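You operate a simulated robot arm through the tools that you are given. There is no shell and no other tool. Be economical: measure what you need, move in short steps, check, and stop when the job is done.

Carry out the task below with a simulated two-armed robot. There is one attempt and no reset: what you move stays moved.

## Task
Switch the bridge box off, zero its knob, rack the green spool and put the red cover back on.
Fine: green rocker off and bridge knob to 0 before the green spool goes back into its rack hole; the cover on last; leave the orange spool.
Where things are to end (x, y in the base frame): red cover within 0.025 m of [0.43, 0.17].

The check looks at the end state, three seconds after you hand in, the way a careful person would. Anything else that was tipped, shoved, dropped, spilled or broken makes it a failure. A push-on lid holds only when it is set on centred and level and pressed home; a screw cap is set on level and turned clockwise until tight.

## Robot
Two 6-joint arms with two-finger parallel grippers on one trunk, on a base that drives. Base frame: it is fixed to the floor where the robot stands at the start and does not move with it; the origin is under the middle of the robot, x ahead of it, y to its left, z up. Lengths are in m, angles in degrees, forces in N, time in s.
The left shoulder is at the start at [0.07, 0.166, 1.227], the right one opposite. With the tool pointing down near the work surface each hand reaches from about 0.72 to 0.86 m from the robot's upright axis, wherever it stands, measured 20 degrees to its own side. Places, roughly: bridge box [0.4, 0.2, 0.8]; bridge box top [0.4, 0.2, 0.8]; bridge knob [0.4, 0.1, 0.9]; green rocker [0.5, 0.2, 0.9]; green spool hole [0.6, 0.4, 0.8]. Payload 3.91 kg a hand.
Tool frame (each hand has its own): the origin (TCP) lies between the finger pads and is the grasp point; the fingertips stand 0.03 m ahead of it; z points along the fingers, y is the line along which they close. The gripper opens to 0.11 m. The fingers are 0.02 m wide and 0.01 m thick; the gripper's body (0.048 by 0.112 m) begins 0.055 m behind the TCP.
Orientation is that of the tool frame in the base frame, as [roll, pitch, yaw] about the fixed x, y, z axes, in that order (R = Rz(yaw) Ry(pitch) Rx(roll)). With the fingers straight down and closing along the base's y, the tool's x points along the base's -x, its y along +y and its z along -z.

## Interface
- The arms move only by the tool arm_command. It takes "left_targets", "right_targets" or both (then of equal length, played together; a hand with none holds still); each is a list of rows, each an object (a shift or turn left out is 0, a gripper value left out holds the last) with "gripper": the gripper command, from -1 (fully open) to 1 (shut), values between in proportion; "translation": the shift along the tool's x, y, z in m, a list of three; "rot": the turn, a rotation vector about the tool's x, y, z in degrees, a list of three. In form: [{"gripper": gripper, "translation": [dx, dy, dz], "rot": [ax, ay, az]}, ...]. A call has 1 to 20 rows; each row is the pose to reach, as a shift and turn from the pose commanded when the call began, along the tool's axes at that moment. A row lasts 0.2 s, in which the tool goes at most 0.05 m and 8.6 degrees; a call with a longer step from one row to the next is refused whole, and so is a gripper value outside its range. A pose out of reach is approached as far as the arm can. The call stops where the force on the tool passes 90 N (or 10 N more than at its start, if that is more) or the arm is blocked; 0.2 s more then pass. The fingers move at their own pace (about 0.108 m/s each) and stop on an object; they squeeze with about 37 N. The grip force told is the motor's: it shows also when the fingers shut on nothing. Time passes only in rows, and 0.2 s behind the last, so rows that repeat a pose let the fingers close. The reply holds the time, the measured pose of the TCP, the force on the tool along the base axes, the opening and the grip force, in the units named above and with some noise, with the torque about the TCP (base axes, N m) and any sound that the robot's microphone picked up.
- Cameras (640 x 400 px; columns grow to the right, rows downward): "scene" is now at [0.1056, 0.0154, 1.4156]; the picture's right is [0.25, -0.97, 0.00], its down [-0.89, -0.23, -0.39] and it looks along [0.38, 0.10, -0.92] (base axes); focal length 214 px, centre (320, 200). "left" rides on the left gripper at [0.077, -0.007, -0.114] in its tool frame; the picture's right is [0.09, 1.00, 0.00], its down [-0.80, 0.07, -0.59] and it looks along [-0.59, 0.05, 0.80] (tool axes); focal length 270 px, centre (320, 200). "right" rides on the right gripper at [0.077, 0.007, -0.114] in its tool frame; the picture's right is [-0.09, 1.00, 0.00], its down [-0.80, -0.07, -0.59] and it looks along [-0.59, -0.05, 0.80] (tool axes); focal length 270 px, centre (320, 200). There is no depth. A picture from a camera that has moved, and an enlarged one, comes with that camera's place and axes in the base frame and with its lens.
- camera(camera): a new picture of that camera. The clock stands still meanwhile.
- move_column(by): slides the trunk up (or, below 0, down) by that many m; the arms and the scene camera ride with it, the base frame stays. It gives what a move gives, with no picture.
- roll_base(legs): drives the robot by 1 to 6 legs, each [ahead, left, turn to the left] in m, m and degrees, along the robot's own axes; the way and the turn of a leg run together, so that a leg with both is an arc; at most 1.5 m and 180 degrees a leg. The arms and the cameras ride along, it lands a little off, and it stops where it bumps. It gives what a move gives.
- aim_head(pan, tilt): turns the head with the scene camera to pan (to the left, within 86 degrees either way) and tilt (down, from -29 to 69), counted from straight ahead of the robot. It gives what a move gives.
- enlarge(camera, box): a new picture of the part [left, top, right, bottom] of that camera's present view, enlarged. The clock stands still meanwhile.
- sign_off(): hands the job in; it is judged then, once.

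Work in short steps. Places have to be worked out from the pictures, the camera data and where the tool is seen: move nearer, look again, correct. Check each grasp and each placing, and mend what went wrong. You have 120 turns and 92 pictures in all, those below and enlarged ones among them. Open the grippers and draw the arms clear of the work before you hand the job in, unless the task says otherwise; then end with one line.

The tools are called after "Request:" by a JSON object that holds its "name" and its "arguments". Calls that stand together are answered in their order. arm_command: Moves the arms, as the interface text tells. Its arguments: {"type":"object","properties":{"left_targets":{"type":"array"},"right_targets":{"type":"array"}},"required":[]} The other tools are called the same way: move_column (by) slides the trunk up or down; roll_base (legs) drives the base; aim_head (pan, tilt) turns the head that bears the scene camera; camera (camera) takes a picture; enlarge (camera, box) takes an enlarged picture of a part of a camera's view; sign_off () hands the job in.

At the start:

```text
clock: 0.0
left_tool_pos: [0.3729, 0.4377, 1.1358]
left_tcp_rot: [180.0, 0.1, 179.9]
left_wrist_force: [-0.4, -0.2, -0.4]
left_torque: [-0.01, 0.03, -0.02]
left_opening: 0.1099
left_finger_force: 0.1
right_tool_pos: [0.0973, -0.3184, 0.2758]
right_tcp_rot: [-175.1, 6.1, -177.9]
right_wrist_force: [0.0, -0.9, 0.9]
right_torque: [0.0, -0.02, 0.0]
right_opening: 0.1099
right_finger_force: 0.1
trunk travel left (down, up): [-0.723, 0.217]
robot x, y, heading: [-0.0012, -0.001, -0.2]
head pan, tilt: [14.2, 67.2]
```

scene: 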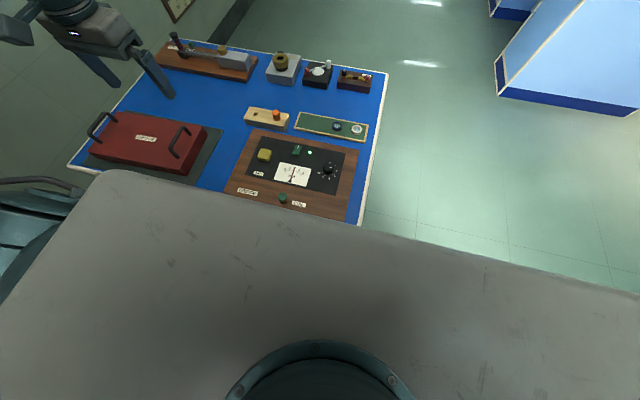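
right: 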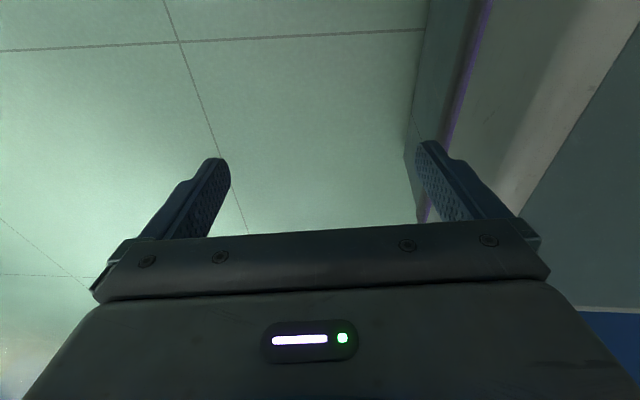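
left: 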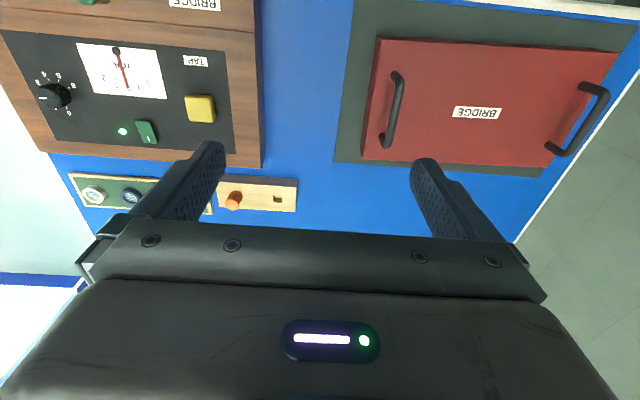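

The scene shows the bridge box, the red cover beside it, the rack and other items. I take enlarged views to identify details.

Request:
{"name": "enlarge", "arguments": {"camera": "scene", "box": [220, 80, 400, 225]}}

Request:
{"name": "enlarge", "arguments": {"camera": "left", "box": [0, 0, 320, 220]}}

```text
2.76 times, centred on (310, 152) of scene
camera zoom: at [0.1056, 0.0154, 1.4156], right [0.25, -0.97, 0.0], down [-0.89, -0.23, -0.39], along [0.38, 0.1, -0.92], focal length 592 px, centre (348, 331)
```

zoom: 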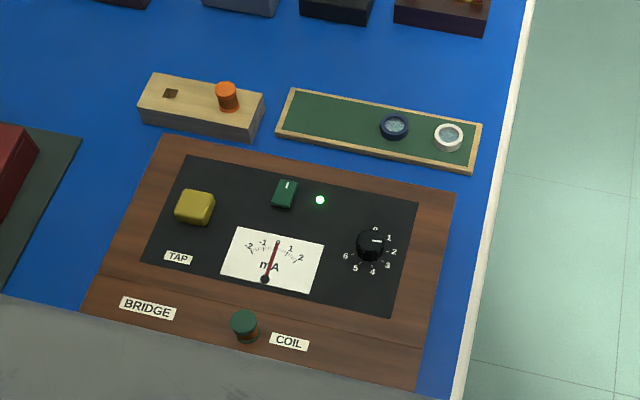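

```text
1.82 times, centred on (160, 110) of left
camera zoom: at [0.2945, 0.4307, 1.2496], right [-0.09, 1.0, 0.0], down [0.8, 0.07, 0.59], along [0.59, 0.05, -0.8], focal length 491 px, centre (611, 364)
```

zoom: 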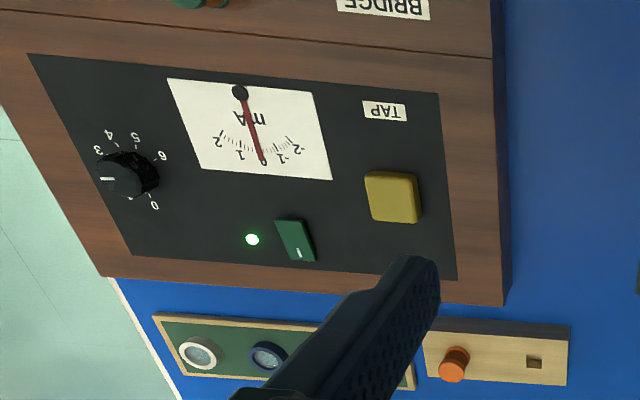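

Triangulated: knob about (0.434, 0.072, 0.866), rocker about (0.478, 0.181), green spool about (0.309, 0.174), rack hole about (0.635, 0.396). The box is too close for the reach band, so I back up.

Request:
{"name": "roll_base", "arguments": {"legs": [[-0.33, 0, 0]]}}

Request:
{"name": "aim_head", "arguments": {"pan": 14, "tilt": 45}}

Request:
{"name": "camera", "arguments": {"camera": "scene"}}

Request:
{"name": "camera", "arguments": {"camera": "left"}}

```text
clock: 2.2
left_tool_pos: [0.0379, 0.4381, 1.1355]
left_tcp_rot: [180.0, 0.0, -179.9]
left_wrist_force: [0.4, 0.0, -1.0]
left_torque: [-0.04, 0.02, 0.0]
left_opening: 0.1099
left_finger_force: 0.1
right_tool_pos: [-0.2345, -0.3187, 0.275]
right_tcp_rot: [-175.0, 6.1, -177.8]
right_wrist_force: [0.7, 0.4, -1.5]
right_torque: [0.01, 0.0, -0.01]
right_opening: 0.11
right_finger_force: 0.1
trunk travel left (down, up): [-0.723, 0.217]
robot x, y, heading: [-0.3334, -0.0003, 0.3]
head pan, tilt: [14.2, 67.2]
```

```text
clock: 3.1
left_tool_pos: [0.0404, 0.439, 1.1343]
left_tcp_rot: [-179.9, 0.0, -179.9]
left_wrist_force: [0.6, -0.2, 1.0]
left_torque: [0.01, -0.04, -0.01]
left_opening: 0.1101
left_finger_force: 0.1
right_tool_pos: [-0.2341, -0.3186, 0.2756]
right_tcp_rot: [-175.0, 5.9, -177.8]
right_wrist_force: [0.4, 0.1, -0.7]
right_torque: [0.0, 0.0, -0.01]
right_opening: 0.11
right_finger_force: 0.1
trunk travel left (down, up): [-0.723, 0.217]
robot x, y, heading: [-0.3361, -0.0016, 0.1]
head pan, tilt: [14.0, 45.0]
```

```text
86 pictures are left
camera scene: at [-0.2047, 0.0207, 1.4428], right [0.24, -0.97, 0.0], down [-0.69, -0.17, -0.71], along [0.69, 0.17, -0.71], focal length 214 px, centre (320, 200)
```

scene: 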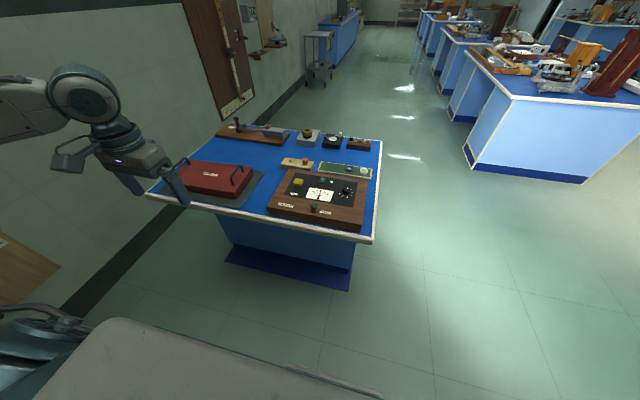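

```text
85 pictures are left
camera left: at [-0.0394, 0.4309, 1.2495], right [-0.09, 1.0, 0.0], down [0.8, 0.07, 0.59], along [0.59, 0.05, -0.8], focal length 270 px, centre (320, 200)
```

left: 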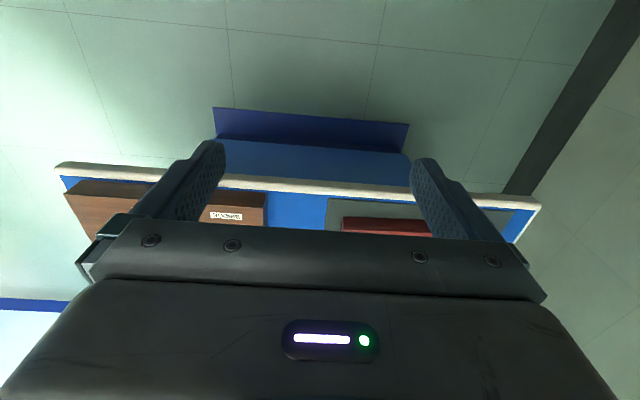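

The base is clear of the table. I bring the left hand, fingers shut, over the box for a closer look.

Request:
{"name": "arm_command", "arguments": {"left_targets": [{"gripper": 1, "translation": [-0.036, -0.027, 0.012]}, {"translation": [-0.072, -0.054, 0.024]}, {"translation": [-0.108, -0.081, 0.036]}, {"translation": [-0.144, -0.108, 0.048]}, {"translation": [-0.18, -0.135, 0.06]}, {"translation": [-0.216, -0.162, 0.072]}, {"translation": [-0.252, -0.189, 0.084]}, {"translation": [-0.288, -0.216, 0.096]}, {"translation": [-0.324, -0.243, 0.108]}, {"translation": [-0.36, -0.27, 0.12]}]}}

Request:
{"name": "camera", "arguments": {"camera": "left"}}

```text
clock: 5.3
left_tool_pos: [0.1916, 0.4162, 1.0325]
left_tcp_rot: [-179.9, -0.1, -179.8]
left_wrist_force: [0.5, 0.2, -0.1]
left_torque: [0.0, -0.02, -0.03]
left_opening: 0.0001
left_finger_force: 36.7
left hand out of reach, approached as far as the arm can: row 3, 4, 5, 6, 7, 8, 9, 10
right_tool_pos: [-0.2342, -0.3183, 0.2749]
right_tcp_rot: [-175.1, 6.0, -177.8]
right_wrist_force: [-0.5, 0.9, 0.3]
right_torque: [-0.01, 0.03, -0.04]
right_opening: 0.1104
right_finger_force: 0.1
trunk travel left (down, up): [-0.723, 0.217]
robot x, y, heading: [-0.3347, 0.0, 0.2]
head pan, tilt: [14.0, 45.0]
```

```text
84 pictures are left
camera left: at [0.1139, 0.4086, 1.1459], right [-0.09, 1.0, 0.0], down [0.8, 0.07, 0.59], along [0.59, 0.05, -0.8], focal length 270 px, centre (320, 200)
```

left: 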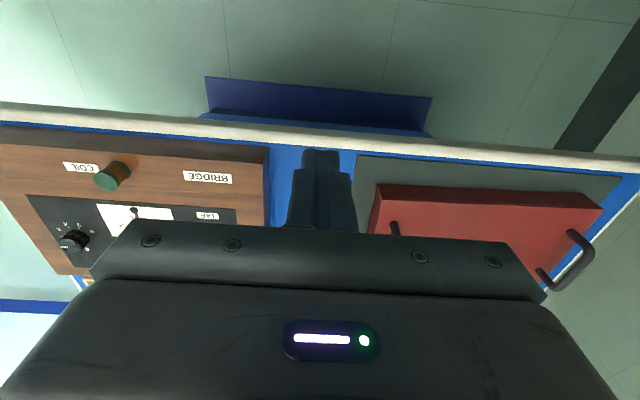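

The arm stalls well short in this posture; the reach band seems to hold for a hand lower relative to the shoulder. I raise the trunk and descend relative to it while going forward.

Request:
{"name": "move_column", "arguments": {"by": 0.15}}

Request:
{"name": "arm_command", "arguments": {"left_targets": [{"translation": [0, 0, 0.04]}, {"translation": [0, 0, 0.08]}, {"translation": [0, 0, 0.12]}, {"translation": [0, 0, 0.15]}, {"translation": [-0.04, -0.02, 0.15]}, {"translation": [-0.08, -0.04, 0.15]}, {"translation": [-0.12, -0.06, 0.15]}, {"translation": [-0.16, -0.08, 0.15]}]}}

```text
clock: 7.0
left_tool_pos: [0.1914, 0.416, 1.1827]
left_tcp_rot: [-179.8, 0.0, -179.9]
left_wrist_force: [0.2, 0.1, 0.7]
left_torque: [0.0, 0.02, 0.0]
left_opening: 0.0001
left_finger_force: 36.9
right_tool_pos: [-0.2325, -0.3186, 0.4257]
right_tcp_rot: [-175.1, 6.0, -177.8]
right_wrist_force: [-0.8, 0.0, 0.5]
right_torque: [-0.02, 0.0, -0.03]
right_opening: 0.1099
right_finger_force: 0.0
trunk travel left (down, up): [-0.873, 0.067]
robot x, y, heading: [-0.3333, 0.0009, 0.3]
head pan, tilt: [14.0, 45.0]
```

```text
clock: 8.8
left_tool_pos: [0.2291, 0.4642, 1.0564]
left_tcp_rot: [-180.0, 0.1, -179.9]
left_wrist_force: [0.6, -0.2, 0.5]
left_torque: [0.02, 0.02, 0.02]
left_opening: 0.0
left_finger_force: 36.8
left hand out of reach, approached as far as the arm can: row 2, 3, 4, 5, 6, 7, 8
right_tool_pos: [-0.2341, -0.3185, 0.4254]
right_tcp_rot: [-175.1, 6.1, -177.8]
right_wrist_force: [0.4, -0.1, -0.2]
right_torque: [-0.01, -0.02, 0.01]
right_opening: 0.11
right_finger_force: 0.0
trunk travel left (down, up): [-0.873, 0.067]
robot x, y, heading: [-0.3356, -0.0046, 0.1]
head pan, tilt: [14.0, 45.0]
```

The readings show I was hitting the inner reach limit, not the outer (the hand was pushed outward). I swing out along an arc instead.

Request:
{"name": "arm_command", "arguments": {"left_targets": [{"translation": [-0.045, 0, 0]}, {"translation": [-0.08, -0.035, 0]}, {"translation": [-0.11, -0.07, 0]}, {"translation": [-0.135, -0.11, 0]}, {"translation": [-0.155, -0.15, 0]}, {"translation": [-0.17, -0.19, 0]}, {"translation": [-0.18, -0.235, 0]}, {"translation": [-0.19, -0.28, 0]}]}}

Request:
{"name": "camera", "arguments": {"camera": "left"}}

```text
clock: 10.6
left_tool_pos: [0.2137, 0.4414, 1.0983]
left_tcp_rot: [-179.9, 0.1, -179.9]
left_wrist_force: [0.3, -0.4, -0.1]
left_torque: [0.02, -0.04, -0.03]
left_opening: 0.0
left_finger_force: 37.0
left hand out of reach, approached as far as the arm can: row 1, 2, 3, 4, 5, 6, 7, 8
right_tool_pos: [-0.2342, -0.3188, 0.4251]
right_tcp_rot: [-175.1, 6.1, -177.8]
right_wrist_force: [-0.3, 0.2, 0.2]
right_torque: [0.01, -0.01, 0.0]
right_opening: 0.1099
right_finger_force: 0.1
trunk travel left (down, up): [-0.873, 0.067]
robot x, y, heading: [-0.3344, -0.0005, -0.2]
head pan, tilt: [14.0, 45.0]
```

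```text
83 pictures are left
camera left: at [0.1361, 0.4343, 1.2112], right [-0.09, 1.0, 0.0], down [0.8, 0.07, 0.6], along [0.59, 0.05, -0.8], focal length 270 px, centre (320, 200)
```

left: 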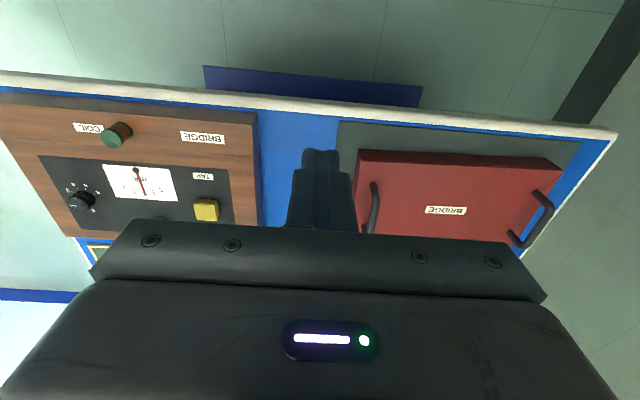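

The response is odd; I need to know what the commands are relative to. Small test: 0.03 m up.

Request:
{"name": "arm_command", "arguments": {"left_targets": [{"translation": [0, 0, -0.03]}, {"translation": [0, 0, -0.03]}]}}

```text
clock: 11.2
left_tool_pos: [0.2153, 0.4436, 1.1271]
left_tcp_rot: [180.0, 0.0, -179.9]
left_wrist_force: [1.2, 0.6, 0.3]
left_torque: [-0.04, 0.01, -0.01]
left_opening: 0.0002
left_finger_force: 37.0
right_tool_pos: [-0.2341, -0.3187, 0.4256]
right_tcp_rot: [-175.1, 6.0, -177.7]
right_wrist_force: [0.3, 0.1, 0.4]
right_torque: [0.01, 0.0, 0.0]
right_opening: 0.1101
right_finger_force: 0.1
trunk travel left (down, up): [-0.873, 0.067]
robot x, y, heading: [-0.3316, -0.002, 0.0]
head pan, tilt: [14.0, 45.0]
```

Relative to the reached pose, then. Now test a forward move alone.

Request:
{"name": "arm_command", "arguments": {"left_targets": [{"translation": [-0.03, 0, 0]}, {"translation": [-0.06, 0, 0]}, {"translation": [-0.09, 0, 0]}, {"translation": [-0.12, 0, 0]}]}}

```text
clock: 12.2
left_tool_pos: [0.2763, 0.4978, 1.1343]
left_tcp_rot: [-179.8, 0.0, -179.9]
left_wrist_force: [-0.1, 0.0, 0.5]
left_torque: [-0.04, 0.01, -0.03]
left_opening: 0.0
left_finger_force: 37.5
left hand out of reach, approached as far as the arm can: row 1, 2, 3, 4
right_tool_pos: [-0.2332, -0.3183, 0.4258]
right_tcp_rot: [-175.1, 6.0, -177.8]
right_wrist_force: [0.3, -0.3, 0.1]
right_torque: [0.0, 0.03, 0.02]
right_opening: 0.1099
right_finger_force: 0.0
trunk travel left (down, up): [-0.873, 0.067]
robot x, y, heading: [-0.3345, 0.0014, -0.1]
head pan, tilt: [14.0, 45.0]
```

Forward motion slides outward to +y. I test a lateral move and, separately, a yaw to understand the limit.

Request:
{"name": "arm_command", "arguments": {"left_targets": [{"translation": [0, -0.03, 0]}, {"translation": [0, -0.06, 0]}]}}

Request:
{"name": "arm_command", "arguments": {"left_targets": [{"rot": [0, 0, 8]}, {"rot": [0, 0, 16]}, {"rot": [0, 0, 16]}]}}

Request:
{"name": "arm_command", "arguments": {"left_targets": [{"translation": [0, -0.03, 0]}, {"translation": [0, -0.06, 0]}]}}

Request:
{"name": "camera", "arguments": {"camera": "scene"}}

```text
clock: 12.8
left_tool_pos: [0.2461, 0.4666, 1.1365]
left_tcp_rot: [-179.9, 0.0, -179.8]
left_wrist_force: [0.9, 0.4, -1.0]
left_torque: [-0.01, 0.01, 0.01]
left_opening: 0.0
left_finger_force: 37.4
left hand out of reach, approached as far as the arm can: row 1, 2
right_tool_pos: [-0.2346, -0.3192, 0.4252]
right_tcp_rot: [-175.1, 6.3, -177.8]
right_wrist_force: [0.2, 0.2, -0.5]
right_torque: [-0.01, 0.0, -0.03]
right_opening: 0.1098
right_finger_force: 0.1
trunk travel left (down, up): [-0.873, 0.067]
robot x, y, heading: [-0.3353, -0.0017, -0.1]
head pan, tilt: [14.0, 45.0]
```

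```text
clock: 13.6
left_tool_pos: [0.2472, 0.4681, 1.1369]
left_tcp_rot: [-179.8, 0.1, 164.1]
left_wrist_force: [-0.7, -0.4, 0.3]
left_torque: [0.01, -0.01, -0.02]
left_opening: 0.0002
left_finger_force: 36.7
right_tool_pos: [-0.2351, -0.3201, 0.4256]
right_tcp_rot: [-175.1, 6.1, -177.8]
right_wrist_force: [0.0, 0.7, -0.5]
right_torque: [0.02, 0.02, -0.03]
right_opening: 0.1099
right_finger_force: 0.0
trunk travel left (down, up): [-0.873, 0.067]
robot x, y, heading: [-0.3288, 0.0022, -0.2]
head pan, tilt: [14.0, 45.0]
```

```text
clock: 14.2
left_tool_pos: [0.2093, 0.4316, 1.1399]
left_tcp_rot: [-179.9, 0.1, 164.2]
left_wrist_force: [0.4, 0.2, -0.6]
left_torque: [0.0, 0.05, 0.01]
left_opening: 0.0
left_finger_force: 36.8
left hand out of reach, approached as far as the arm can: row 1, 2
right_tool_pos: [-0.2354, -0.318, 0.4252]
right_tcp_rot: [-175.0, 6.1, -177.7]
right_wrist_force: [-0.8, 0.7, -1.6]
right_torque: [0.0, 0.0, -0.02]
right_opening: 0.1099
right_finger_force: 0.0
trunk travel left (down, up): [-0.873, 0.067]
robot x, y, heading: [-0.3393, -0.0003, -0.2]
head pan, tilt: [14.0, 45.0]
```

```text
82 pictures are left
camera scene: at [-0.2063, 0.0198, 1.5931], right [0.24, -0.97, 0.0], down [-0.69, -0.17, -0.71], along [0.69, 0.17, -0.71], focal length 214 px, centre (320, 200)
```

scene: 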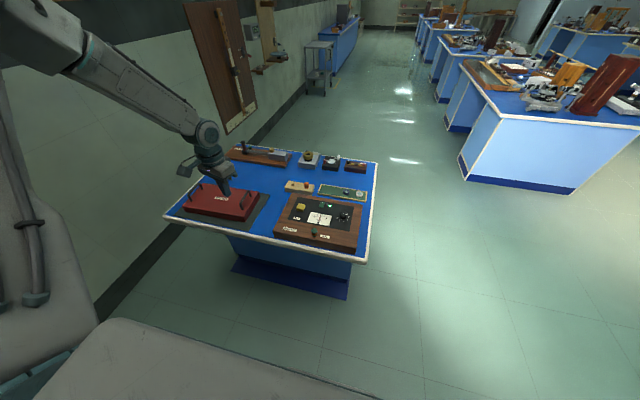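

The boundary is a fixed vertical plane, independent of yaw. I look at the arm's posture to understand which configuration it is in.

Request:
{"name": "aim_head", "arguments": {"pan": 60, "tilt": 25}}

Request:
{"name": "camera", "arguments": {"camera": "scene"}}

```text
clock: 15.3
left_tool_pos: [0.2109, 0.4343, 1.1408]
left_tcp_rot: [-179.9, 0.0, 164.1]
left_wrist_force: [-0.9, 1.2, -0.5]
left_torque: [0.0, 0.01, 0.02]
left_opening: 0.0
left_finger_force: 37.0
right_tool_pos: [-0.2342, -0.3195, 0.426]
right_tcp_rot: [-175.1, 6.0, -177.8]
right_wrist_force: [0.7, -0.2, -0.2]
right_torque: [0.0, -0.04, -0.01]
right_opening: 0.11
right_finger_force: 0.0
trunk travel left (down, up): [-0.873, 0.067]
robot x, y, heading: [-0.3336, -0.0011, 0.1]
head pan, tilt: [60.0, 25.0]
```

```text
81 pictures are left
camera scene: at [-0.238, 0.0805, 1.6235], right [0.87, -0.5, 0.0], down [-0.21, -0.37, -0.91], along [0.45, 0.79, -0.42], focal length 214 px, centre (320, 200)
```

scene: 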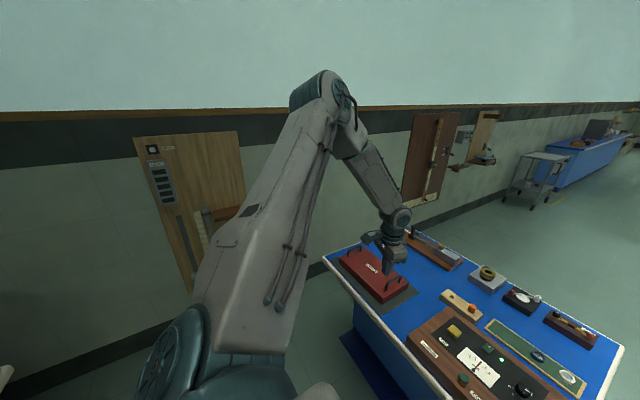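

The left arm is folded elbow-high with a limit at about 45° outward. I try how the right arm behaves when raised from hanging (well in front of nothing, clear of the table).

Request:
{"name": "arm_command", "arguments": {"right_targets": [{"translation": [0, 0, -0.045]}, {"translation": [0, 0, -0.09]}, {"translation": [0, 0, -0.135]}, {"translation": [0, 0, -0.18]}, {"translation": [0, 0, -0.225]}, {"translation": [0, 0, -0.27]}, {"translation": [0, 0, -0.315]}, {"translation": [0, 0, -0.36]}, {"translation": [0, 0, -0.405]}, {"translation": [0, 0, -0.45]}, {"translation": [0, 0, -0.495]}, {"translation": [0, 0, -0.54]}, {"translation": [0, 0, -0.585]}, {"translation": [0, 0, -0.63]}]}}

Request:
{"name": "aim_head", "arguments": {"pan": -50, "tilt": 35}}

Request:
{"name": "camera", "arguments": {"camera": "scene"}}

```text
clock: 18.4
left_tool_pos: [0.2113, 0.4333, 1.1397]
left_tcp_rot: [-179.9, 0.1, 164.1]
left_wrist_force: [-0.3, 0.2, 0.1]
left_torque: [-0.01, 0.0, 0.0]
left_opening: 0.0
left_finger_force: 37.3
right_tool_pos: [-0.262, -0.2739, 0.9099]
right_tcp_rot: [-175.0, 6.0, -177.8]
right_wrist_force: [0.0, -0.1, 0.3]
right_torque: [-0.01, 0.03, 0.04]
right_opening: 0.11
right_finger_force: 0.2
right hand out of reach, approached as far as the arm can: row 10, 11, 12, 13, 14
trunk travel left (down, up): [-0.873, 0.067]
robot x, y, heading: [-0.3335, -0.0038, -0.1]
head pan, tilt: [60.0, 25.0]
```

```text
clock: 20.2
left_tool_pos: [0.2104, 0.4342, 1.1393]
left_tcp_rot: [-180.0, 0.1, 164.0]
left_wrist_force: [0.7, 0.1, -0.7]
left_torque: [-0.01, -0.04, 0.03]
left_opening: 0.0001
left_finger_force: 37.0
right_tool_pos: [-0.2621, -0.2728, 0.909]
right_tcp_rot: [-175.0, 6.0, -177.9]
right_wrist_force: [0.3, -0.2, 0.3]
right_torque: [0.0, 0.03, -0.03]
right_opening: 0.11
right_finger_force: 0.0
trunk travel left (down, up): [-0.873, 0.067]
robot x, y, heading: [-0.3355, 0.0005, 0.1]
head pan, tilt: [-50.0, 35.0]
```

```text
80 pictures are left
camera scene: at [-0.227, -0.0664, 1.6078], right [-0.76, -0.64, 0.0], down [-0.37, 0.44, -0.82], along [0.53, -0.63, -0.57], focal length 214 px, centre (320, 200)
```

scene: 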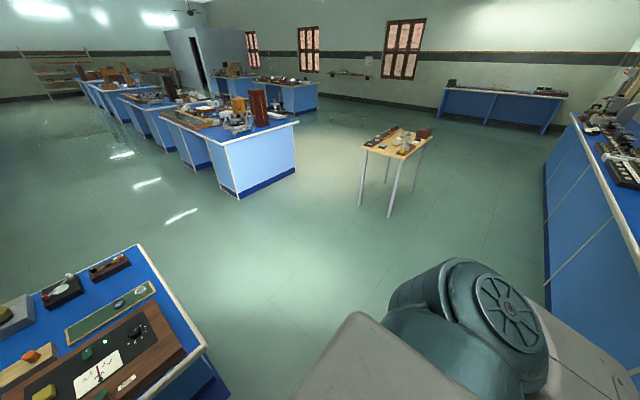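

The right arm rose to z≈0.91. Now I drive it forward to see how far it reaches at mid bearing.

Request:
{"name": "arm_command", "arguments": {"right_targets": [{"translation": [-0.045, 0, 0]}, {"translation": [-0.09, 0, 0]}, {"translation": [-0.135, 0, 0]}, {"translation": [-0.18, 0, 0]}, {"translation": [-0.225, 0, 0]}, {"translation": [-0.27, 0, 0]}, {"translation": [-0.315, 0, 0]}, {"translation": [-0.36, 0, 0]}]}}

Request:
{"name": "camera", "arguments": {"camera": "scene"}}

```text
clock: 22.0
left_tool_pos: [0.214, 0.435, 1.1387]
left_tcp_rot: [-179.9, 0.0, 164.1]
left_wrist_force: [0.3, -0.4, -0.5]
left_torque: [0.02, 0.03, -0.01]
left_opening: 0.0
left_finger_force: 36.8
right_tool_pos: [0.0955, -0.2618, 0.9444]
right_tcp_rot: [-175.0, 5.9, -177.7]
right_wrist_force: [0.4, -0.8, 0.1]
right_torque: [0.0, 0.02, -0.01]
right_opening: 0.1103
right_finger_force: 0.0
right hand out of reach, approached as far as the arm can: row 1
trunk travel left (down, up): [-0.873, 0.067]
robot x, y, heading: [-0.3346, -0.0011, 0.1]
head pan, tilt: [-50.0, 35.0]
```

```text
79 pictures are left
camera scene: at [-0.2237, -0.0662, 1.6075], right [-0.76, -0.64, 0.0], down [-0.37, 0.44, -0.82], along [0.53, -0.63, -0.57], focal length 214 px, centre (320, 200)
```

scene: 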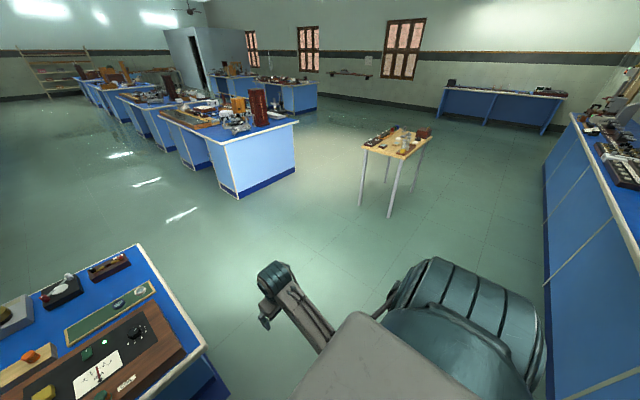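

The right arm, elbow-low, reaches forward well. I extend it forward beside the table at a safe height and check.

Request:
{"name": "arm_command", "arguments": {"right_targets": [{"gripper": 1, "translation": [-0.045, 0, -0.01]}, {"translation": [-0.09, 0, -0.02]}, {"translation": [-0.135, 0, -0.03]}, {"translation": [-0.18, 0, -0.04]}, {"translation": [-0.225, 0, -0.04]}, {"translation": [-0.27, 0, -0.04]}, {"translation": [-0.31, 0, -0.04]}]}}

```text
clock: 23.6
left_tool_pos: [0.2131, 0.4334, 1.1389]
left_tcp_rot: [-180.0, 0.0, 164.1]
left_wrist_force: [0.4, 0.4, -0.1]
left_torque: [0.0, 0.02, -0.01]
left_opening: 0.0
left_finger_force: 36.7
right_tool_pos: [0.3988, -0.2457, 1.0169]
right_tcp_rot: [-175.1, 5.9, -177.8]
right_wrist_force: [-0.2, 0.5, -0.7]
right_torque: [0.03, -0.03, 0.0]
right_opening: 0.0003
right_finger_force: 36.7
right hand out of reach, approached as far as the arm can: row 1, 2, 3, 4
trunk travel left (down, up): [-0.873, 0.067]
robot x, y, heading: [-0.3352, -0.0015, 0.1]
head pan, tilt: [-50.0, 35.0]
```

The right hand now sits at rel (0.73, −0.24), in its band. I level the right tool, then strafe left so it comes over the box.

Request:
{"name": "arm_command", "arguments": {"right_targets": [{"rot": [-5, 6, 2]}, {"rot": [-5, 6, 2]}]}}

Request:
{"name": "roll_base", "arguments": {"legs": [[0, 0.36, 0]]}}

Request:
{"name": "camera", "arguments": {"camera": "right"}}

```text
clock: 24.2
left_tool_pos: [0.2111, 0.4339, 1.1385]
left_tcp_rot: [-179.9, 0.0, 164.1]
left_wrist_force: [-0.5, -0.2, -0.3]
left_torque: [-0.01, 0.01, 0.01]
left_opening: 0.0
left_finger_force: 37.6
right_tool_pos: [0.3988, -0.2457, 1.0173]
right_tcp_rot: [179.9, 0.0, -179.9]
right_wrist_force: [-0.1, 0.1, 0.1]
right_torque: [0.0, -0.04, -0.03]
right_opening: 0.0
right_finger_force: 36.6
trunk travel left (down, up): [-0.873, 0.067]
robot x, y, heading: [-0.3306, 0.0013, 0.1]
head pan, tilt: [-50.0, 35.0]
```

```text
clock: 26.5
left_tool_pos: [0.2121, 0.7894, 1.1408]
left_tcp_rot: [179.9, 0.1, 164.1]
left_wrist_force: [0.2, -0.6, 0.1]
left_torque: [0.01, 0.01, -0.01]
left_opening: 0.0
left_finger_force: 37.2
right_tool_pos: [0.3971, 0.1086, 1.016]
right_tcp_rot: [179.7, 0.1, 179.8]
right_wrist_force: [-0.9, 0.6, -0.6]
right_torque: [-0.01, 0.0, 0.0]
right_opening: 0.0003
right_finger_force: 37.3
trunk travel left (down, up): [-0.873, 0.067]
robot x, y, heading: [-0.3342, 0.3585, -0.0]
head pan, tilt: [-50.0, 35.0]
```

```text
78 pictures are left
camera right: at [0.3196, 0.1141, 1.1308], right [0.09, 1.0, 0.01], down [0.8, -0.08, 0.6], along [0.59, -0.05, -0.8], focal length 270 px, centre (320, 200)
```

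right: 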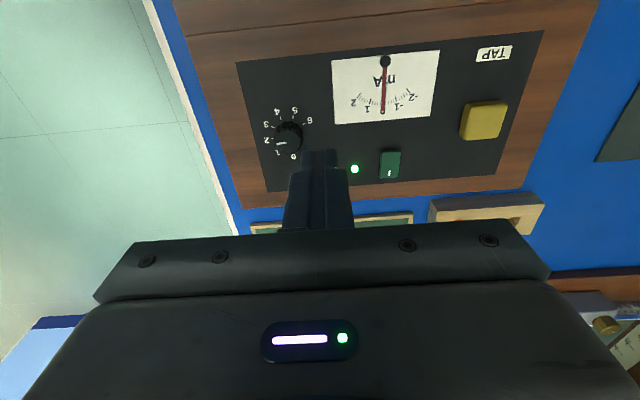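

I zoom on the rocker and knob.

Request:
{"name": "enlarge", "arguments": {"camera": "right", "box": [240, 90, 420, 200]}}

```text
3.56 times, centred on (330, 145) of right
camera zoom: at [0.3196, 0.1141, 1.1308], right [0.09, 1.0, 0.01], down [0.8, -0.08, 0.6], along [0.59, -0.05, -0.8], focal length 961 px, centre (284, 396)
```

zoom: 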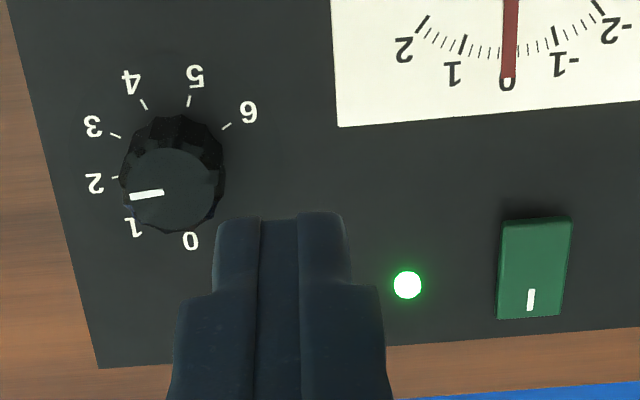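

Knob pointer sits near 2 (pointing −y); 0 lies toward +x, so it needs about +85° (counter-clockwise from above). The rocker's I mark is on the far end (on), so I press the near end at about (0.465, 0.182). Moving above it first.

Request:
{"name": "arm_command", "arguments": {"right_targets": [{"translation": [-0.02, 0.025, 0.025]}, {"translation": [-0.04, 0.05, 0.05]}, {"translation": [-0.06, 0.073, 0.075]}, {"translation": [-0.068, 0.073, 0.09]}, {"translation": [-0.068, 0.073, 0.1]}]}}

Request:
{"name": "camera", "arguments": {"camera": "right"}}

```text
clock: 27.7
left_tool_pos: [0.2117, 0.7899, 1.1404]
left_tcp_rot: [180.0, 0.1, 164.0]
left_wrist_force: [0.2, 0.6, -0.3]
left_torque: [0.0, 0.01, 0.03]
left_opening: 0.0
left_finger_force: 37.9
right_tool_pos: [0.4584, 0.1822, 0.9252]
right_tcp_rot: [179.8, 0.3, 179.8]
right_wrist_force: [0.8, -0.1, -0.5]
right_torque: [0.02, -0.01, -0.01]
right_opening: 0.0002
right_finger_force: 37.2
right hand out of reach, approached as far as the arm can: row 4, 5
trunk travel left (down, up): [-0.873, 0.067]
robot x, y, heading: [-0.3319, 0.3603, -0.0]
head pan, tilt: [-50.0, 35.0]
```

```text
76 pictures are left
camera right: at [0.3815, 0.188, 1.039], right [0.09, 1.0, 0.0], down [0.8, -0.08, 0.6], along [0.59, -0.05, -0.8], focal length 270 px, centre (320, 200)
```

right: 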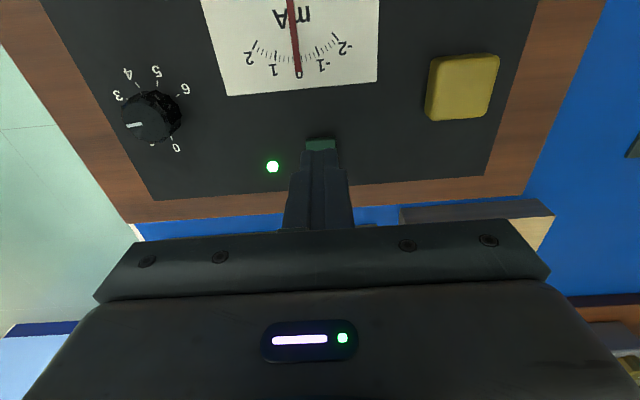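

Outer limit with the trunk this high. I raise the hand 0.15 and drop the trunk 0.15.

Request:
{"name": "arm_command", "arguments": {"right_targets": [{"translation": [0, 0, -0.04]}, {"translation": [0, 0, -0.08]}, {"translation": [0, 0, -0.12]}, {"translation": [0, 0, -0.15]}]}}

Request:
{"name": "move_column", "arguments": {"by": -0.15}}

```text
clock: 28.7
left_tool_pos: [0.2119, 0.7908, 1.1395]
left_tcp_rot: [-179.9, 0.2, 164.1]
left_wrist_force: [0.1, -0.3, -0.1]
left_torque: [0.01, 0.03, -0.01]
left_opening: 0.0003
left_finger_force: 37.2
right_tool_pos: [0.4583, 0.182, 1.0761]
right_tcp_rot: [179.8, 0.2, 179.8]
right_wrist_force: [-0.1, -0.1, 0.7]
right_torque: [0.04, 0.02, 0.0]
right_opening: 0.0001
right_finger_force: 37.2
trunk travel left (down, up): [-0.873, 0.067]
robot x, y, heading: [-0.3341, 0.3585, 0.1]
head pan, tilt: [-50.0, 35.0]
```

```text
clock: 30.5
left_tool_pos: [0.2123, 0.7911, 0.9889]
left_tcp_rot: [-179.9, 0.1, 163.9]
left_wrist_force: [0.1, -0.3, 0.1]
left_torque: [0.0, 0.03, -0.03]
left_opening: 0.0
left_finger_force: 36.9
right_tool_pos: [0.458, 0.182, 0.9246]
right_tcp_rot: [179.8, 0.1, 179.8]
right_wrist_force: [0.1, -0.2, 0.3]
right_torque: [0.02, -0.04, 0.03]
right_opening: 0.0
right_finger_force: 36.9
trunk travel left (down, up): [-0.723, 0.217]
robot x, y, heading: [-0.33, 0.363, -0.2]
head pan, tilt: [-50.0, 35.0]
```

Now press the near end gently: down in small steps.

Request:
{"name": "arm_command", "arguments": {"right_targets": [{"translation": [-0.005, 0, 0.015]}, {"translation": [-0.005, 0, 0.028]}, {"translation": [-0.005, 0, 0.033]}, {"translation": [-0.005, 0, 0.036]}, {"translation": [-0.005, 0, 0.036]}]}}

Request:
{"name": "enlarge", "arguments": {"camera": "right", "box": [240, 90, 420, 200]}}

```text
clock: 31.7
left_tool_pos: [0.2117, 0.7904, 0.99]
left_tcp_rot: [-179.9, 0.1, 164.1]
left_wrist_force: [0.0, 0.5, -0.7]
left_torque: [0.03, 0.02, 0.04]
left_opening: 0.0001
left_finger_force: 36.5
right_tool_pos: [0.4631, 0.1818, 0.8878]
right_tcp_rot: [179.8, 0.1, 179.7]
right_wrist_force: [0.4, 0.8, 0.6]
right_torque: [0.01, -0.02, 0.01]
right_opening: 0.0
right_finger_force: 36.8
trunk travel left (down, up): [-0.723, 0.217]
robot x, y, heading: [-0.3355, 0.3548, -0.1]
head pan, tilt: [-50.0, 35.0]
```

```text
3.56 times, centred on (330, 145) of right
camera zoom: at [0.3862, 0.1886, 1.0021], right [0.09, 1.0, 0.0], down [0.8, -0.07, 0.6], along [0.59, -0.05, -0.8], focal length 961 px, centre (284, 396)
```

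zoom: 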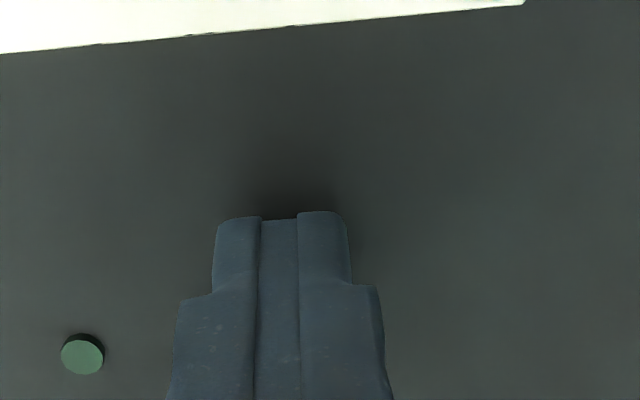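

The lamp is dark now. I lift to check the rocker.

Request:
{"name": "arm_command", "arguments": {"right_targets": [{"translation": [0, 0, -0.04]}, {"translation": [0.02, -0.04, -0.08]}, {"translation": [0.04, -0.07, -0.11]}]}}

Request:
{"name": "camera", "arguments": {"camera": "right"}}

Request:
{"name": "enlarge", "arguments": {"camera": "right", "box": [220, 90, 440, 220]}}

```text
refused: row 2 steps farther than a row can; nothing moved
```

```text
74 pictures are left
camera right: at [0.3862, 0.1886, 1.0021], right [0.09, 1.0, 0.0], down [0.8, -0.07, 0.6], along [0.59, -0.05, -0.8], focal length 270 px, centre (320, 200)
```

right: 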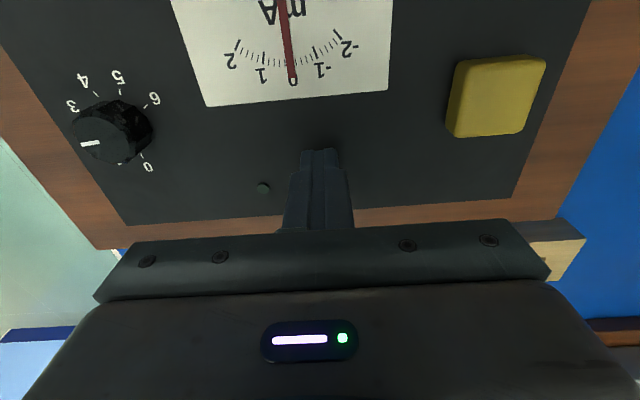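

```text
2.91 times, centred on (330, 155) of right
camera zoom: at [0.3862, 0.1886, 1.0021], right [0.09, 1.0, 0.0], down [0.8, -0.07, 0.6], along [0.59, -0.05, -0.8], focal length 786 px, centre (291, 331)
```

zoom: 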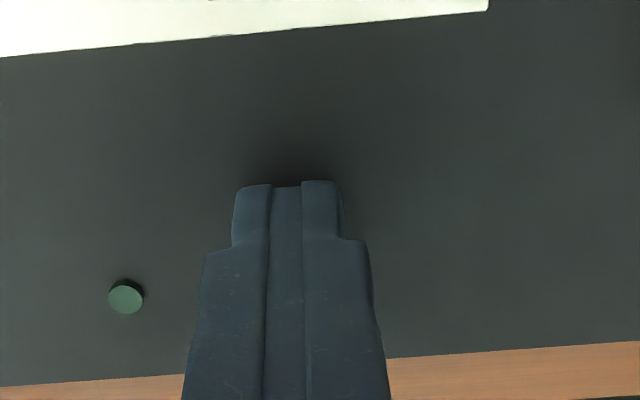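

Step was too large; redo with smaller steps, heading toward the knob side.

Request:
{"name": "arm_command", "arguments": {"right_targets": [{"translation": [0, 0, -0.04]}, {"translation": [0.02, -0.025, -0.07]}, {"translation": [0.04, -0.05, -0.09]}, {"translation": [0.06, -0.06, -0.1]}]}}

Request:
{"name": "enlarge", "arguments": {"camera": "right", "box": [220, 80, 440, 210]}}

```text
clock: 32.7
left_tool_pos: [0.2126, 0.7916, 0.9886]
left_tcp_rot: [-180.0, 0.1, 164.0]
left_wrist_force: [0.5, 0.1, 0.5]
left_torque: [-0.02, -0.02, -0.01]
left_opening: 0.0
left_finger_force: 36.9
right_tool_pos: [0.4281, 0.1251, 0.9726]
right_tcp_rot: [179.9, 0.1, 179.8]
right_wrist_force: [-0.1, 0.7, 0.1]
right_torque: [0.02, 0.01, 0.01]
right_opening: 0.0
right_finger_force: 37.1
right hand out of reach, approached as far as the arm can: row 3, 4
trunk travel left (down, up): [-0.723, 0.217]
robot x, y, heading: [-0.3342, 0.357, -0.1]
head pan, tilt: [-50.0, 35.0]
```

```text
2.91 times, centred on (330, 145) of right
camera zoom: at [0.352, 0.1316, 1.0865], right [0.09, 1.0, 0.0], down [0.8, -0.07, 0.6], along [0.59, -0.05, -0.8], focal length 786 px, centre (291, 360)
```

zoom: 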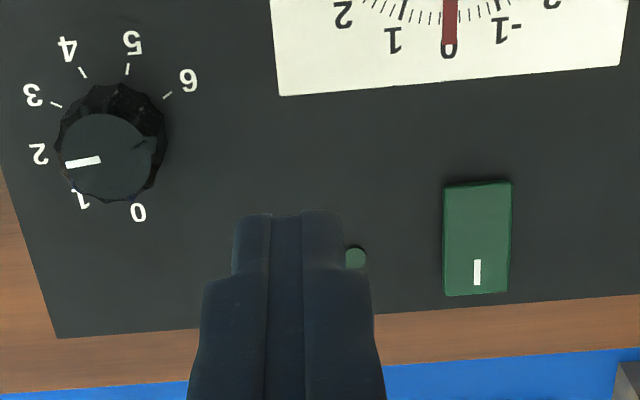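

Rocker is off (near end down, lamp dark). Knob centre ≈ (0.4345, 0.0715), top ≈ 0.864. I position above it, rotated −45° so that the +85° turn is symmetric, half open.

Request:
{"name": "arm_command", "arguments": {"right_targets": [{"gripper": -0.1, "translation": [-0.001, -0.009, 0.009], "rot": [0, 0, 7.5]}, {"translation": [-0.002, -0.018, 0.018], "rot": [0, 0, 15]}, {"translation": [-0.003, -0.027, 0.026], "rot": [0, 0, 22.5]}, {"translation": [-0.004, -0.036, 0.035], "rot": [0, 0, 30]}, {"translation": [-0.005, -0.045, 0.044], "rot": [0, 0, 37.5]}, {"translation": [-0.0065, -0.0535, 0.0526], "rot": [0, 0, 45]}, {"translation": [-0.0065, -0.0535, 0.0526], "rot": [0, 0, 45]}]}}

Request:
{"name": "camera", "arguments": {"camera": "right"}}

```text
clock: 34.3
left_tool_pos: [0.2109, 0.7908, 0.9889]
left_tcp_rot: [-180.0, 0.0, 164.0]
left_wrist_force: [0.3, -0.6, 0.5]
left_torque: [0.02, -0.02, -0.04]
left_opening: 0.0
left_finger_force: 36.7
right_tool_pos: [0.437, 0.0715, 0.9196]
right_tcp_rot: [179.7, -0.1, 134.8]
right_wrist_force: [0.6, -0.6, -0.1]
right_torque: [-0.01, -0.01, 0.02]
right_opening: 0.0603
right_finger_force: 0.1
trunk travel left (down, up): [-0.723, 0.217]
robot x, y, heading: [-0.3346, 0.3599, -0.0]
head pan, tilt: [-50.0, 35.0]
```

```text
71 pictures are left
camera right: at [0.3871, 0.131, 1.0342], right [0.77, 0.64, 0.0], down [0.51, -0.62, 0.59], along [0.38, -0.45, -0.8], focal length 270 px, centre (320, 200)
```

right: 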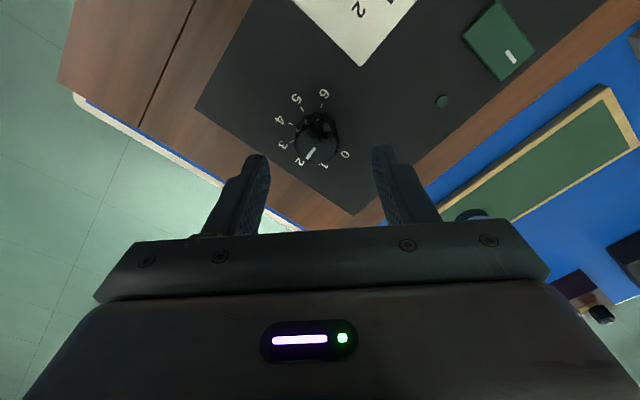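

The knob is centred between the fingers. I descend 0.038 with a small correction and close.

Request:
{"name": "arm_command", "arguments": {"right_targets": [{"translation": [0.0035, -0.0005, 0.015]}, {"translation": [0.0035, -0.0005, 0.028]}, {"translation": [0.0035, -0.0005, 0.036]}, {"translation": [0.0035, -0.0005, 0.038]}, {"gripper": 1, "translation": [0.0035, -0.0005, 0.038]}, {"translation": [0.0035, -0.0005, 0.038]}, {"translation": [0.0035, -0.0005, 0.038]}]}}

Request:
{"name": "camera", "arguments": {"camera": "right"}}

```text
clock: 35.9
left_tool_pos: [0.2112, 0.7902, 0.9897]
left_tcp_rot: [180.0, 0.1, 164.0]
left_wrist_force: [0.1, 0.4, -0.2]
left_torque: [0.01, 0.0, 0.03]
left_opening: 0.0
left_finger_force: 37.0
right_tool_pos: [0.4338, 0.0725, 0.8833]
right_tcp_rot: [179.8, 0.0, 134.8]
right_wrist_force: [-4.4, -5.1, -1.8]
right_torque: [-1.09, -0.32, 0.01]
right_opening: 0.0291
right_finger_force: 44.1
trunk travel left (down, up): [-0.723, 0.217]
robot x, y, heading: [-0.339, 0.3591, 0.3]
head pan, tilt: [-50.0, 35.0]
```

```text
70 pictures are left
camera right: at [0.3838, 0.1318, 0.9962], right [0.77, 0.64, 0.0], down [0.51, -0.62, 0.59], along [0.38, -0.46, -0.8], focal length 270 px, centre (320, 200)
```

right: 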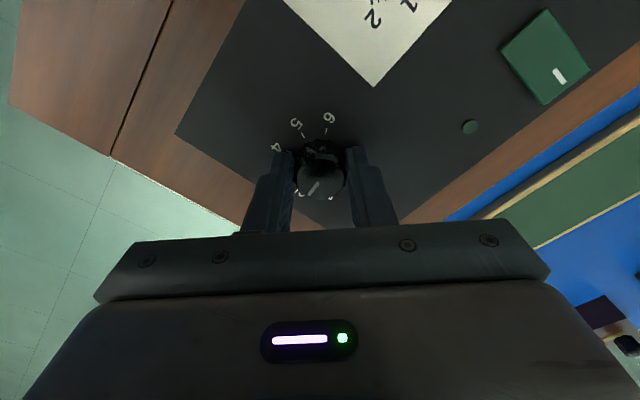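

Gripped (0.029 m). Turn counter-clockwise (base yaw +) 80° first.

Request:
{"name": "arm_command", "arguments": {"right_targets": [{"rot": [0, 0, -8]}, {"rot": [0, 0, -16]}, {"rot": [0, 0, -24]}, {"rot": [0, 0, -32]}, {"rot": [0, 0, -40]}, {"rot": [0, 0, -48]}, {"rot": [0, 0, -56]}, {"rot": [0, 0, -64]}, {"rot": [0, 0, -72]}, {"rot": [0, 0, -80]}, {"rot": [0, 0, -80]}]}}

Request:
{"name": "camera", "arguments": {"camera": "right"}}

```text
clock: 38.3
left_tool_pos: [0.2126, 0.7885, 0.9924]
left_tcp_rot: [179.8, 0.1, 164.0]
left_wrist_force: [0.4, 1.4, -0.3]
left_torque: [0.0, 0.0, -0.02]
left_opening: 0.0
left_finger_force: 36.9
right_tool_pos: [0.4343, 0.0728, 0.8837]
right_tcp_rot: [179.9, 0.2, -145.1]
right_wrist_force: [-3.5, -17.5, 1.0]
right_torque: [-0.64, 0.06, -0.03]
right_opening: 0.0295
right_finger_force: 45.2
trunk travel left (down, up): [-0.723, 0.217]
robot x, y, heading: [-0.334, 0.3609, -0.1]
head pan, tilt: [-50.0, 35.0]
```

```text
69 pictures are left
camera right: at [0.3663, 0.0324, 0.9957], right [-0.5, 0.87, 0.0], down [0.7, 0.4, 0.6], along [0.52, 0.3, -0.8], focal length 270 px, centre (320, 200)
```

right: 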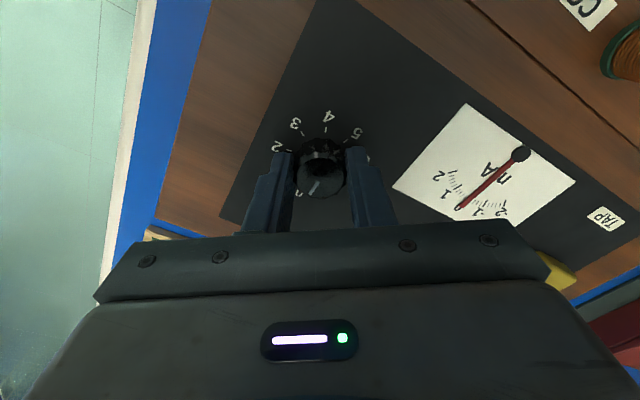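

Request:
{"name": "enlarge", "arguments": {"camera": "right", "box": [260, 100, 380, 220]}}

```text
3.33 times, centred on (320, 160) of right
camera zoom: at [0.3663, 0.0324, 0.9957], right [-0.5, 0.87, 0.0], down [0.7, 0.4, 0.6], along [0.52, 0.3, -0.8], focal length 901 px, centre (320, 333)
```

zoom: 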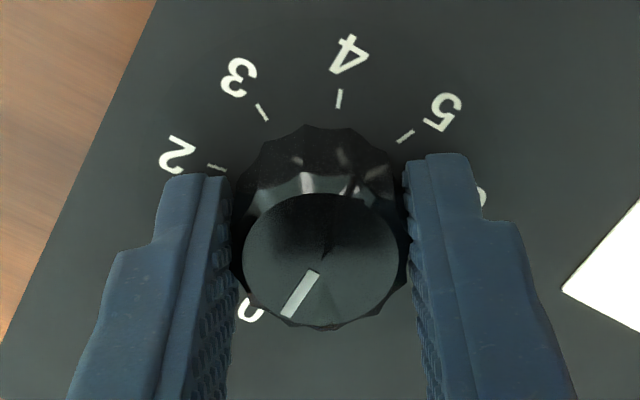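

The pointer is now near 0. I release and back off to see it against the 0 tick.

Request:
{"name": "arm_command", "arguments": {"right_targets": [{"gripper": -0.1}, {"gripper": -0.1}, {"translation": [0, 0, -0.03], "rot": [0, 0, 6]}, {"translation": [0, 0, -0.06], "rot": [0, 0, 13]}, {"translation": [0, 0, -0.06], "rot": [0, 0, 20]}, {"translation": [0, 0, -0.06], "rot": [0, 0, 28]}, {"translation": [0, 0, -0.06], "rot": [0, 0, 35]}, {"translation": [0, 0, -0.06], "rot": [0, 0, 35]}]}}

Request:
{"name": "enlarge", "arguments": {"camera": "right", "box": [250, 70, 390, 170]}}

```text
clock: 40.1
left_tool_pos: [0.2125, 0.7904, 0.9897]
left_tcp_rot: [-179.8, 0.0, 164.0]
left_wrist_force: [0.0, -1.0, 0.7]
left_torque: [0.0, 0.02, 0.02]
left_opening: 0.0002
left_finger_force: 37.3
right_tool_pos: [0.4346, 0.0747, 0.9419]
right_tcp_rot: [179.8, 0.0, 179.8]
right_wrist_force: [0.5, -0.5, 0.4]
right_torque: [-0.03, 0.0, -0.01]
right_opening: 0.0606
right_finger_force: 0.0
trunk travel left (down, up): [-0.723, 0.217]
robot x, y, heading: [-0.3364, 0.3588, 0.4]
head pan, tilt: [-50.0, 35.0]
```

```text
4.00 times, centred on (320, 120) of right
camera zoom: at [0.3572, 0.0801, 1.0557], right [0.09, 1.0, 0.0], down [0.8, -0.08, 0.6], along [0.59, -0.05, -0.8], focal length 1081 px, centre (320, 520)
```

zoom: 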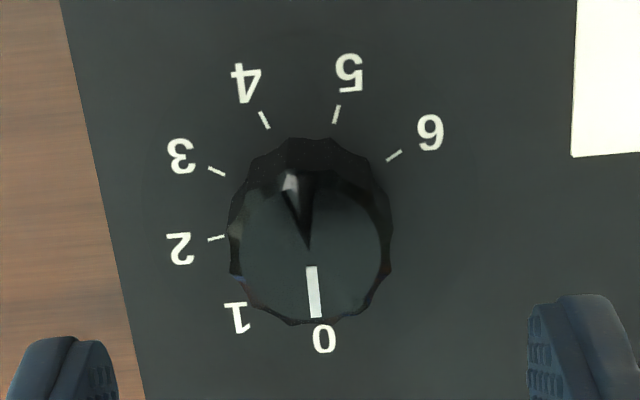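

The pointer lines up with 0. Next the green spool: I back the base so that it falls into the right hand's band.

Request:
{"name": "roll_base", "arguments": {"legs": [[-0.15, 0.07, 0]]}}

Request:
{"name": "camera", "arguments": {"camera": "right"}}

```text
clock: 41.5
left_tool_pos: [0.0636, 0.8592, 0.9873]
left_tcp_rot: [-179.9, 0.0, 164.0]
left_wrist_force: [0.5, 0.3, -0.1]
left_torque: [-0.04, 0.06, 0.01]
left_opening: 0.0001
left_finger_force: 37.3
right_tool_pos: [0.286, 0.1428, 0.9395]
right_tcp_rot: [179.8, 0.0, 179.7]
right_wrist_force: [-0.5, -1.0, 0.1]
right_torque: [-0.01, 0.02, 0.01]
right_opening: 0.0605
right_finger_force: 0.1
trunk travel left (down, up): [-0.723, 0.217]
robot x, y, heading: [-0.484, 0.4288, 0.3]
head pan, tilt: [-50.0, 35.0]
```

```text
66 pictures are left
camera right: at [0.2088, 0.1489, 1.0541], right [0.09, 1.0, 0.0], down [0.8, -0.08, 0.59], along [0.59, -0.05, -0.8], focal length 270 px, centre (320, 200)
```

right: 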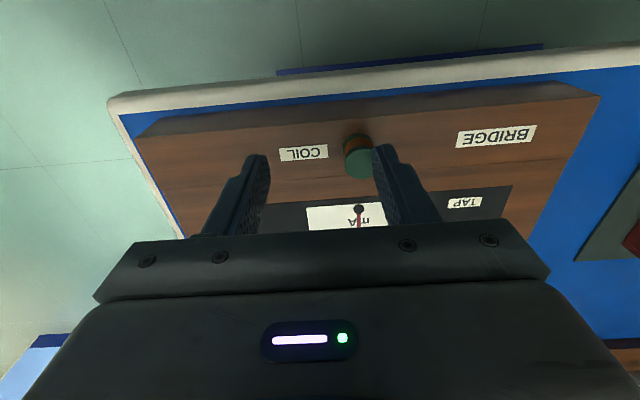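

Request:
{"name": "enlarge", "arguments": {"camera": "right", "box": [270, 90, 430, 200]}}

Request:
{"name": "aim_head", "arguments": {"pan": -8, "tilt": 45}}

Request:
{"name": "camera", "arguments": {"camera": "scene"}}

```text
3.64 times, centred on (350, 145) of right
camera zoom: at [0.2088, 0.1489, 1.0541], right [0.09, 1.0, 0.0], down [0.8, -0.08, 0.59], along [0.59, -0.05, -0.8], focal length 983 px, centre (211, 400)
```

zoom: 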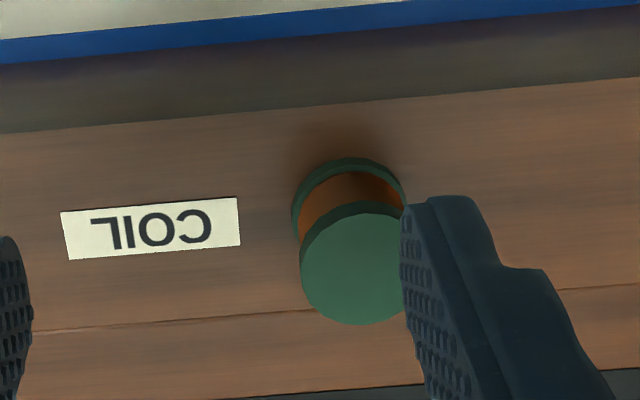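

```text
clock: 42.6
left_tool_pos: [0.0626, 0.8602, 0.9885]
left_tcp_rot: [-179.9, 0.1, 164.0]
left_wrist_force: [-0.1, -0.2, 0.0]
left_torque: [-0.02, 0.0, 0.02]
left_opening: 0.0003
left_finger_force: 37.4
right_tool_pos: [0.2847, 0.142, 0.9421]
right_tcp_rot: [179.8, 0.1, 179.8]
right_wrist_force: [-0.5, -0.3, 1.1]
right_torque: [0.0, 0.02, 0.0]
right_opening: 0.0603
right_finger_force: 0.0
trunk travel left (down, up): [-0.723, 0.217]
robot x, y, heading: [-0.488, 0.4258, 0.0]
head pan, tilt: [-8.0, 45.0]
```

```text
64 pictures are left
camera scene: at [-0.3528, 0.4171, 1.4428], right [-0.14, -0.99, 0.0], down [-0.7, 0.1, -0.71], along [0.7, -0.1, -0.71], focal length 214 px, centre (320, 200)
```

scene: 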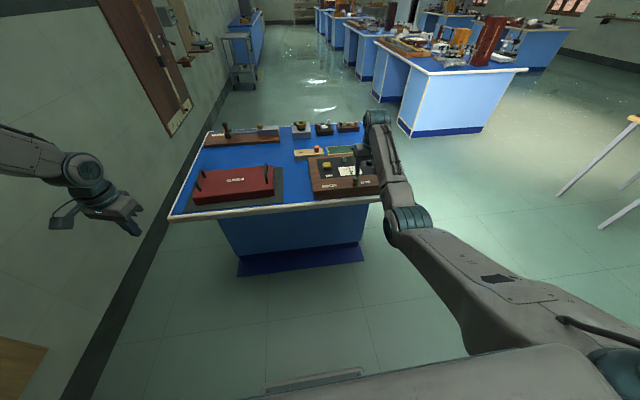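

Spool ≈ (0.305, 0.171), top ≈ 0.886, about 22 mm across. I align above it and look.

Request:
{"name": "arm_command", "arguments": {"right_targets": [{"translation": [-0.01, 0.015, 0]}, {"translation": [-0.02, 0.029, 0]}, {"translation": [-0.02, 0.029, 0.015]}, {"translation": [-0.02, 0.029, 0.027]}, {"translation": [-0.02, 0.029, 0.027]}]}}

Request:
{"name": "enlarge", "arguments": {"camera": "right", "box": [220, 90, 420, 220]}}

```text
clock: 43.8
left_tool_pos: [0.0614, 0.8605, 0.9893]
left_tcp_rot: [-179.9, 0.1, 163.9]
left_wrist_force: [0.8, -0.2, -0.2]
left_torque: [-0.02, 0.02, -0.01]
left_opening: 0.0001
left_finger_force: 37.1
right_tool_pos: [0.3055, 0.1737, 0.916]
right_tcp_rot: [179.7, 0.1, 179.8]
right_wrist_force: [-1.0, 0.5, -0.5]
right_torque: [0.0, -0.01, 0.0]
right_opening: 0.0603
right_finger_force: 0.0
trunk travel left (down, up): [-0.723, 0.217]
robot x, y, heading: [-0.4833, 0.4269, -0.2]
head pan, tilt: [-8.0, 45.0]
```

```text
3.08 times, centred on (320, 155) of right
camera zoom: at [0.2265, 0.1789, 1.0289], right [0.09, 1.0, 0.0], down [0.8, -0.07, 0.6], along [0.59, -0.05, -0.8], focal length 832 px, centre (320, 338)
```

zoom: 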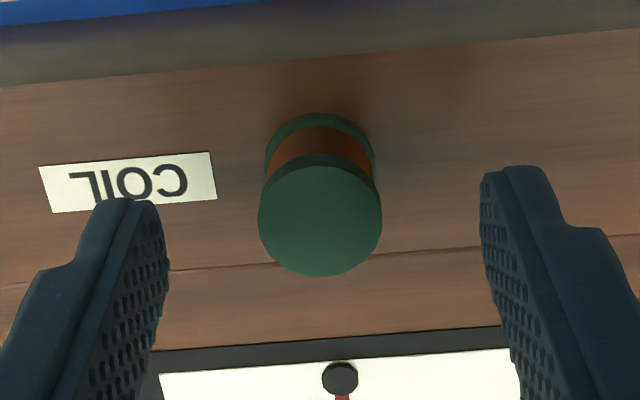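

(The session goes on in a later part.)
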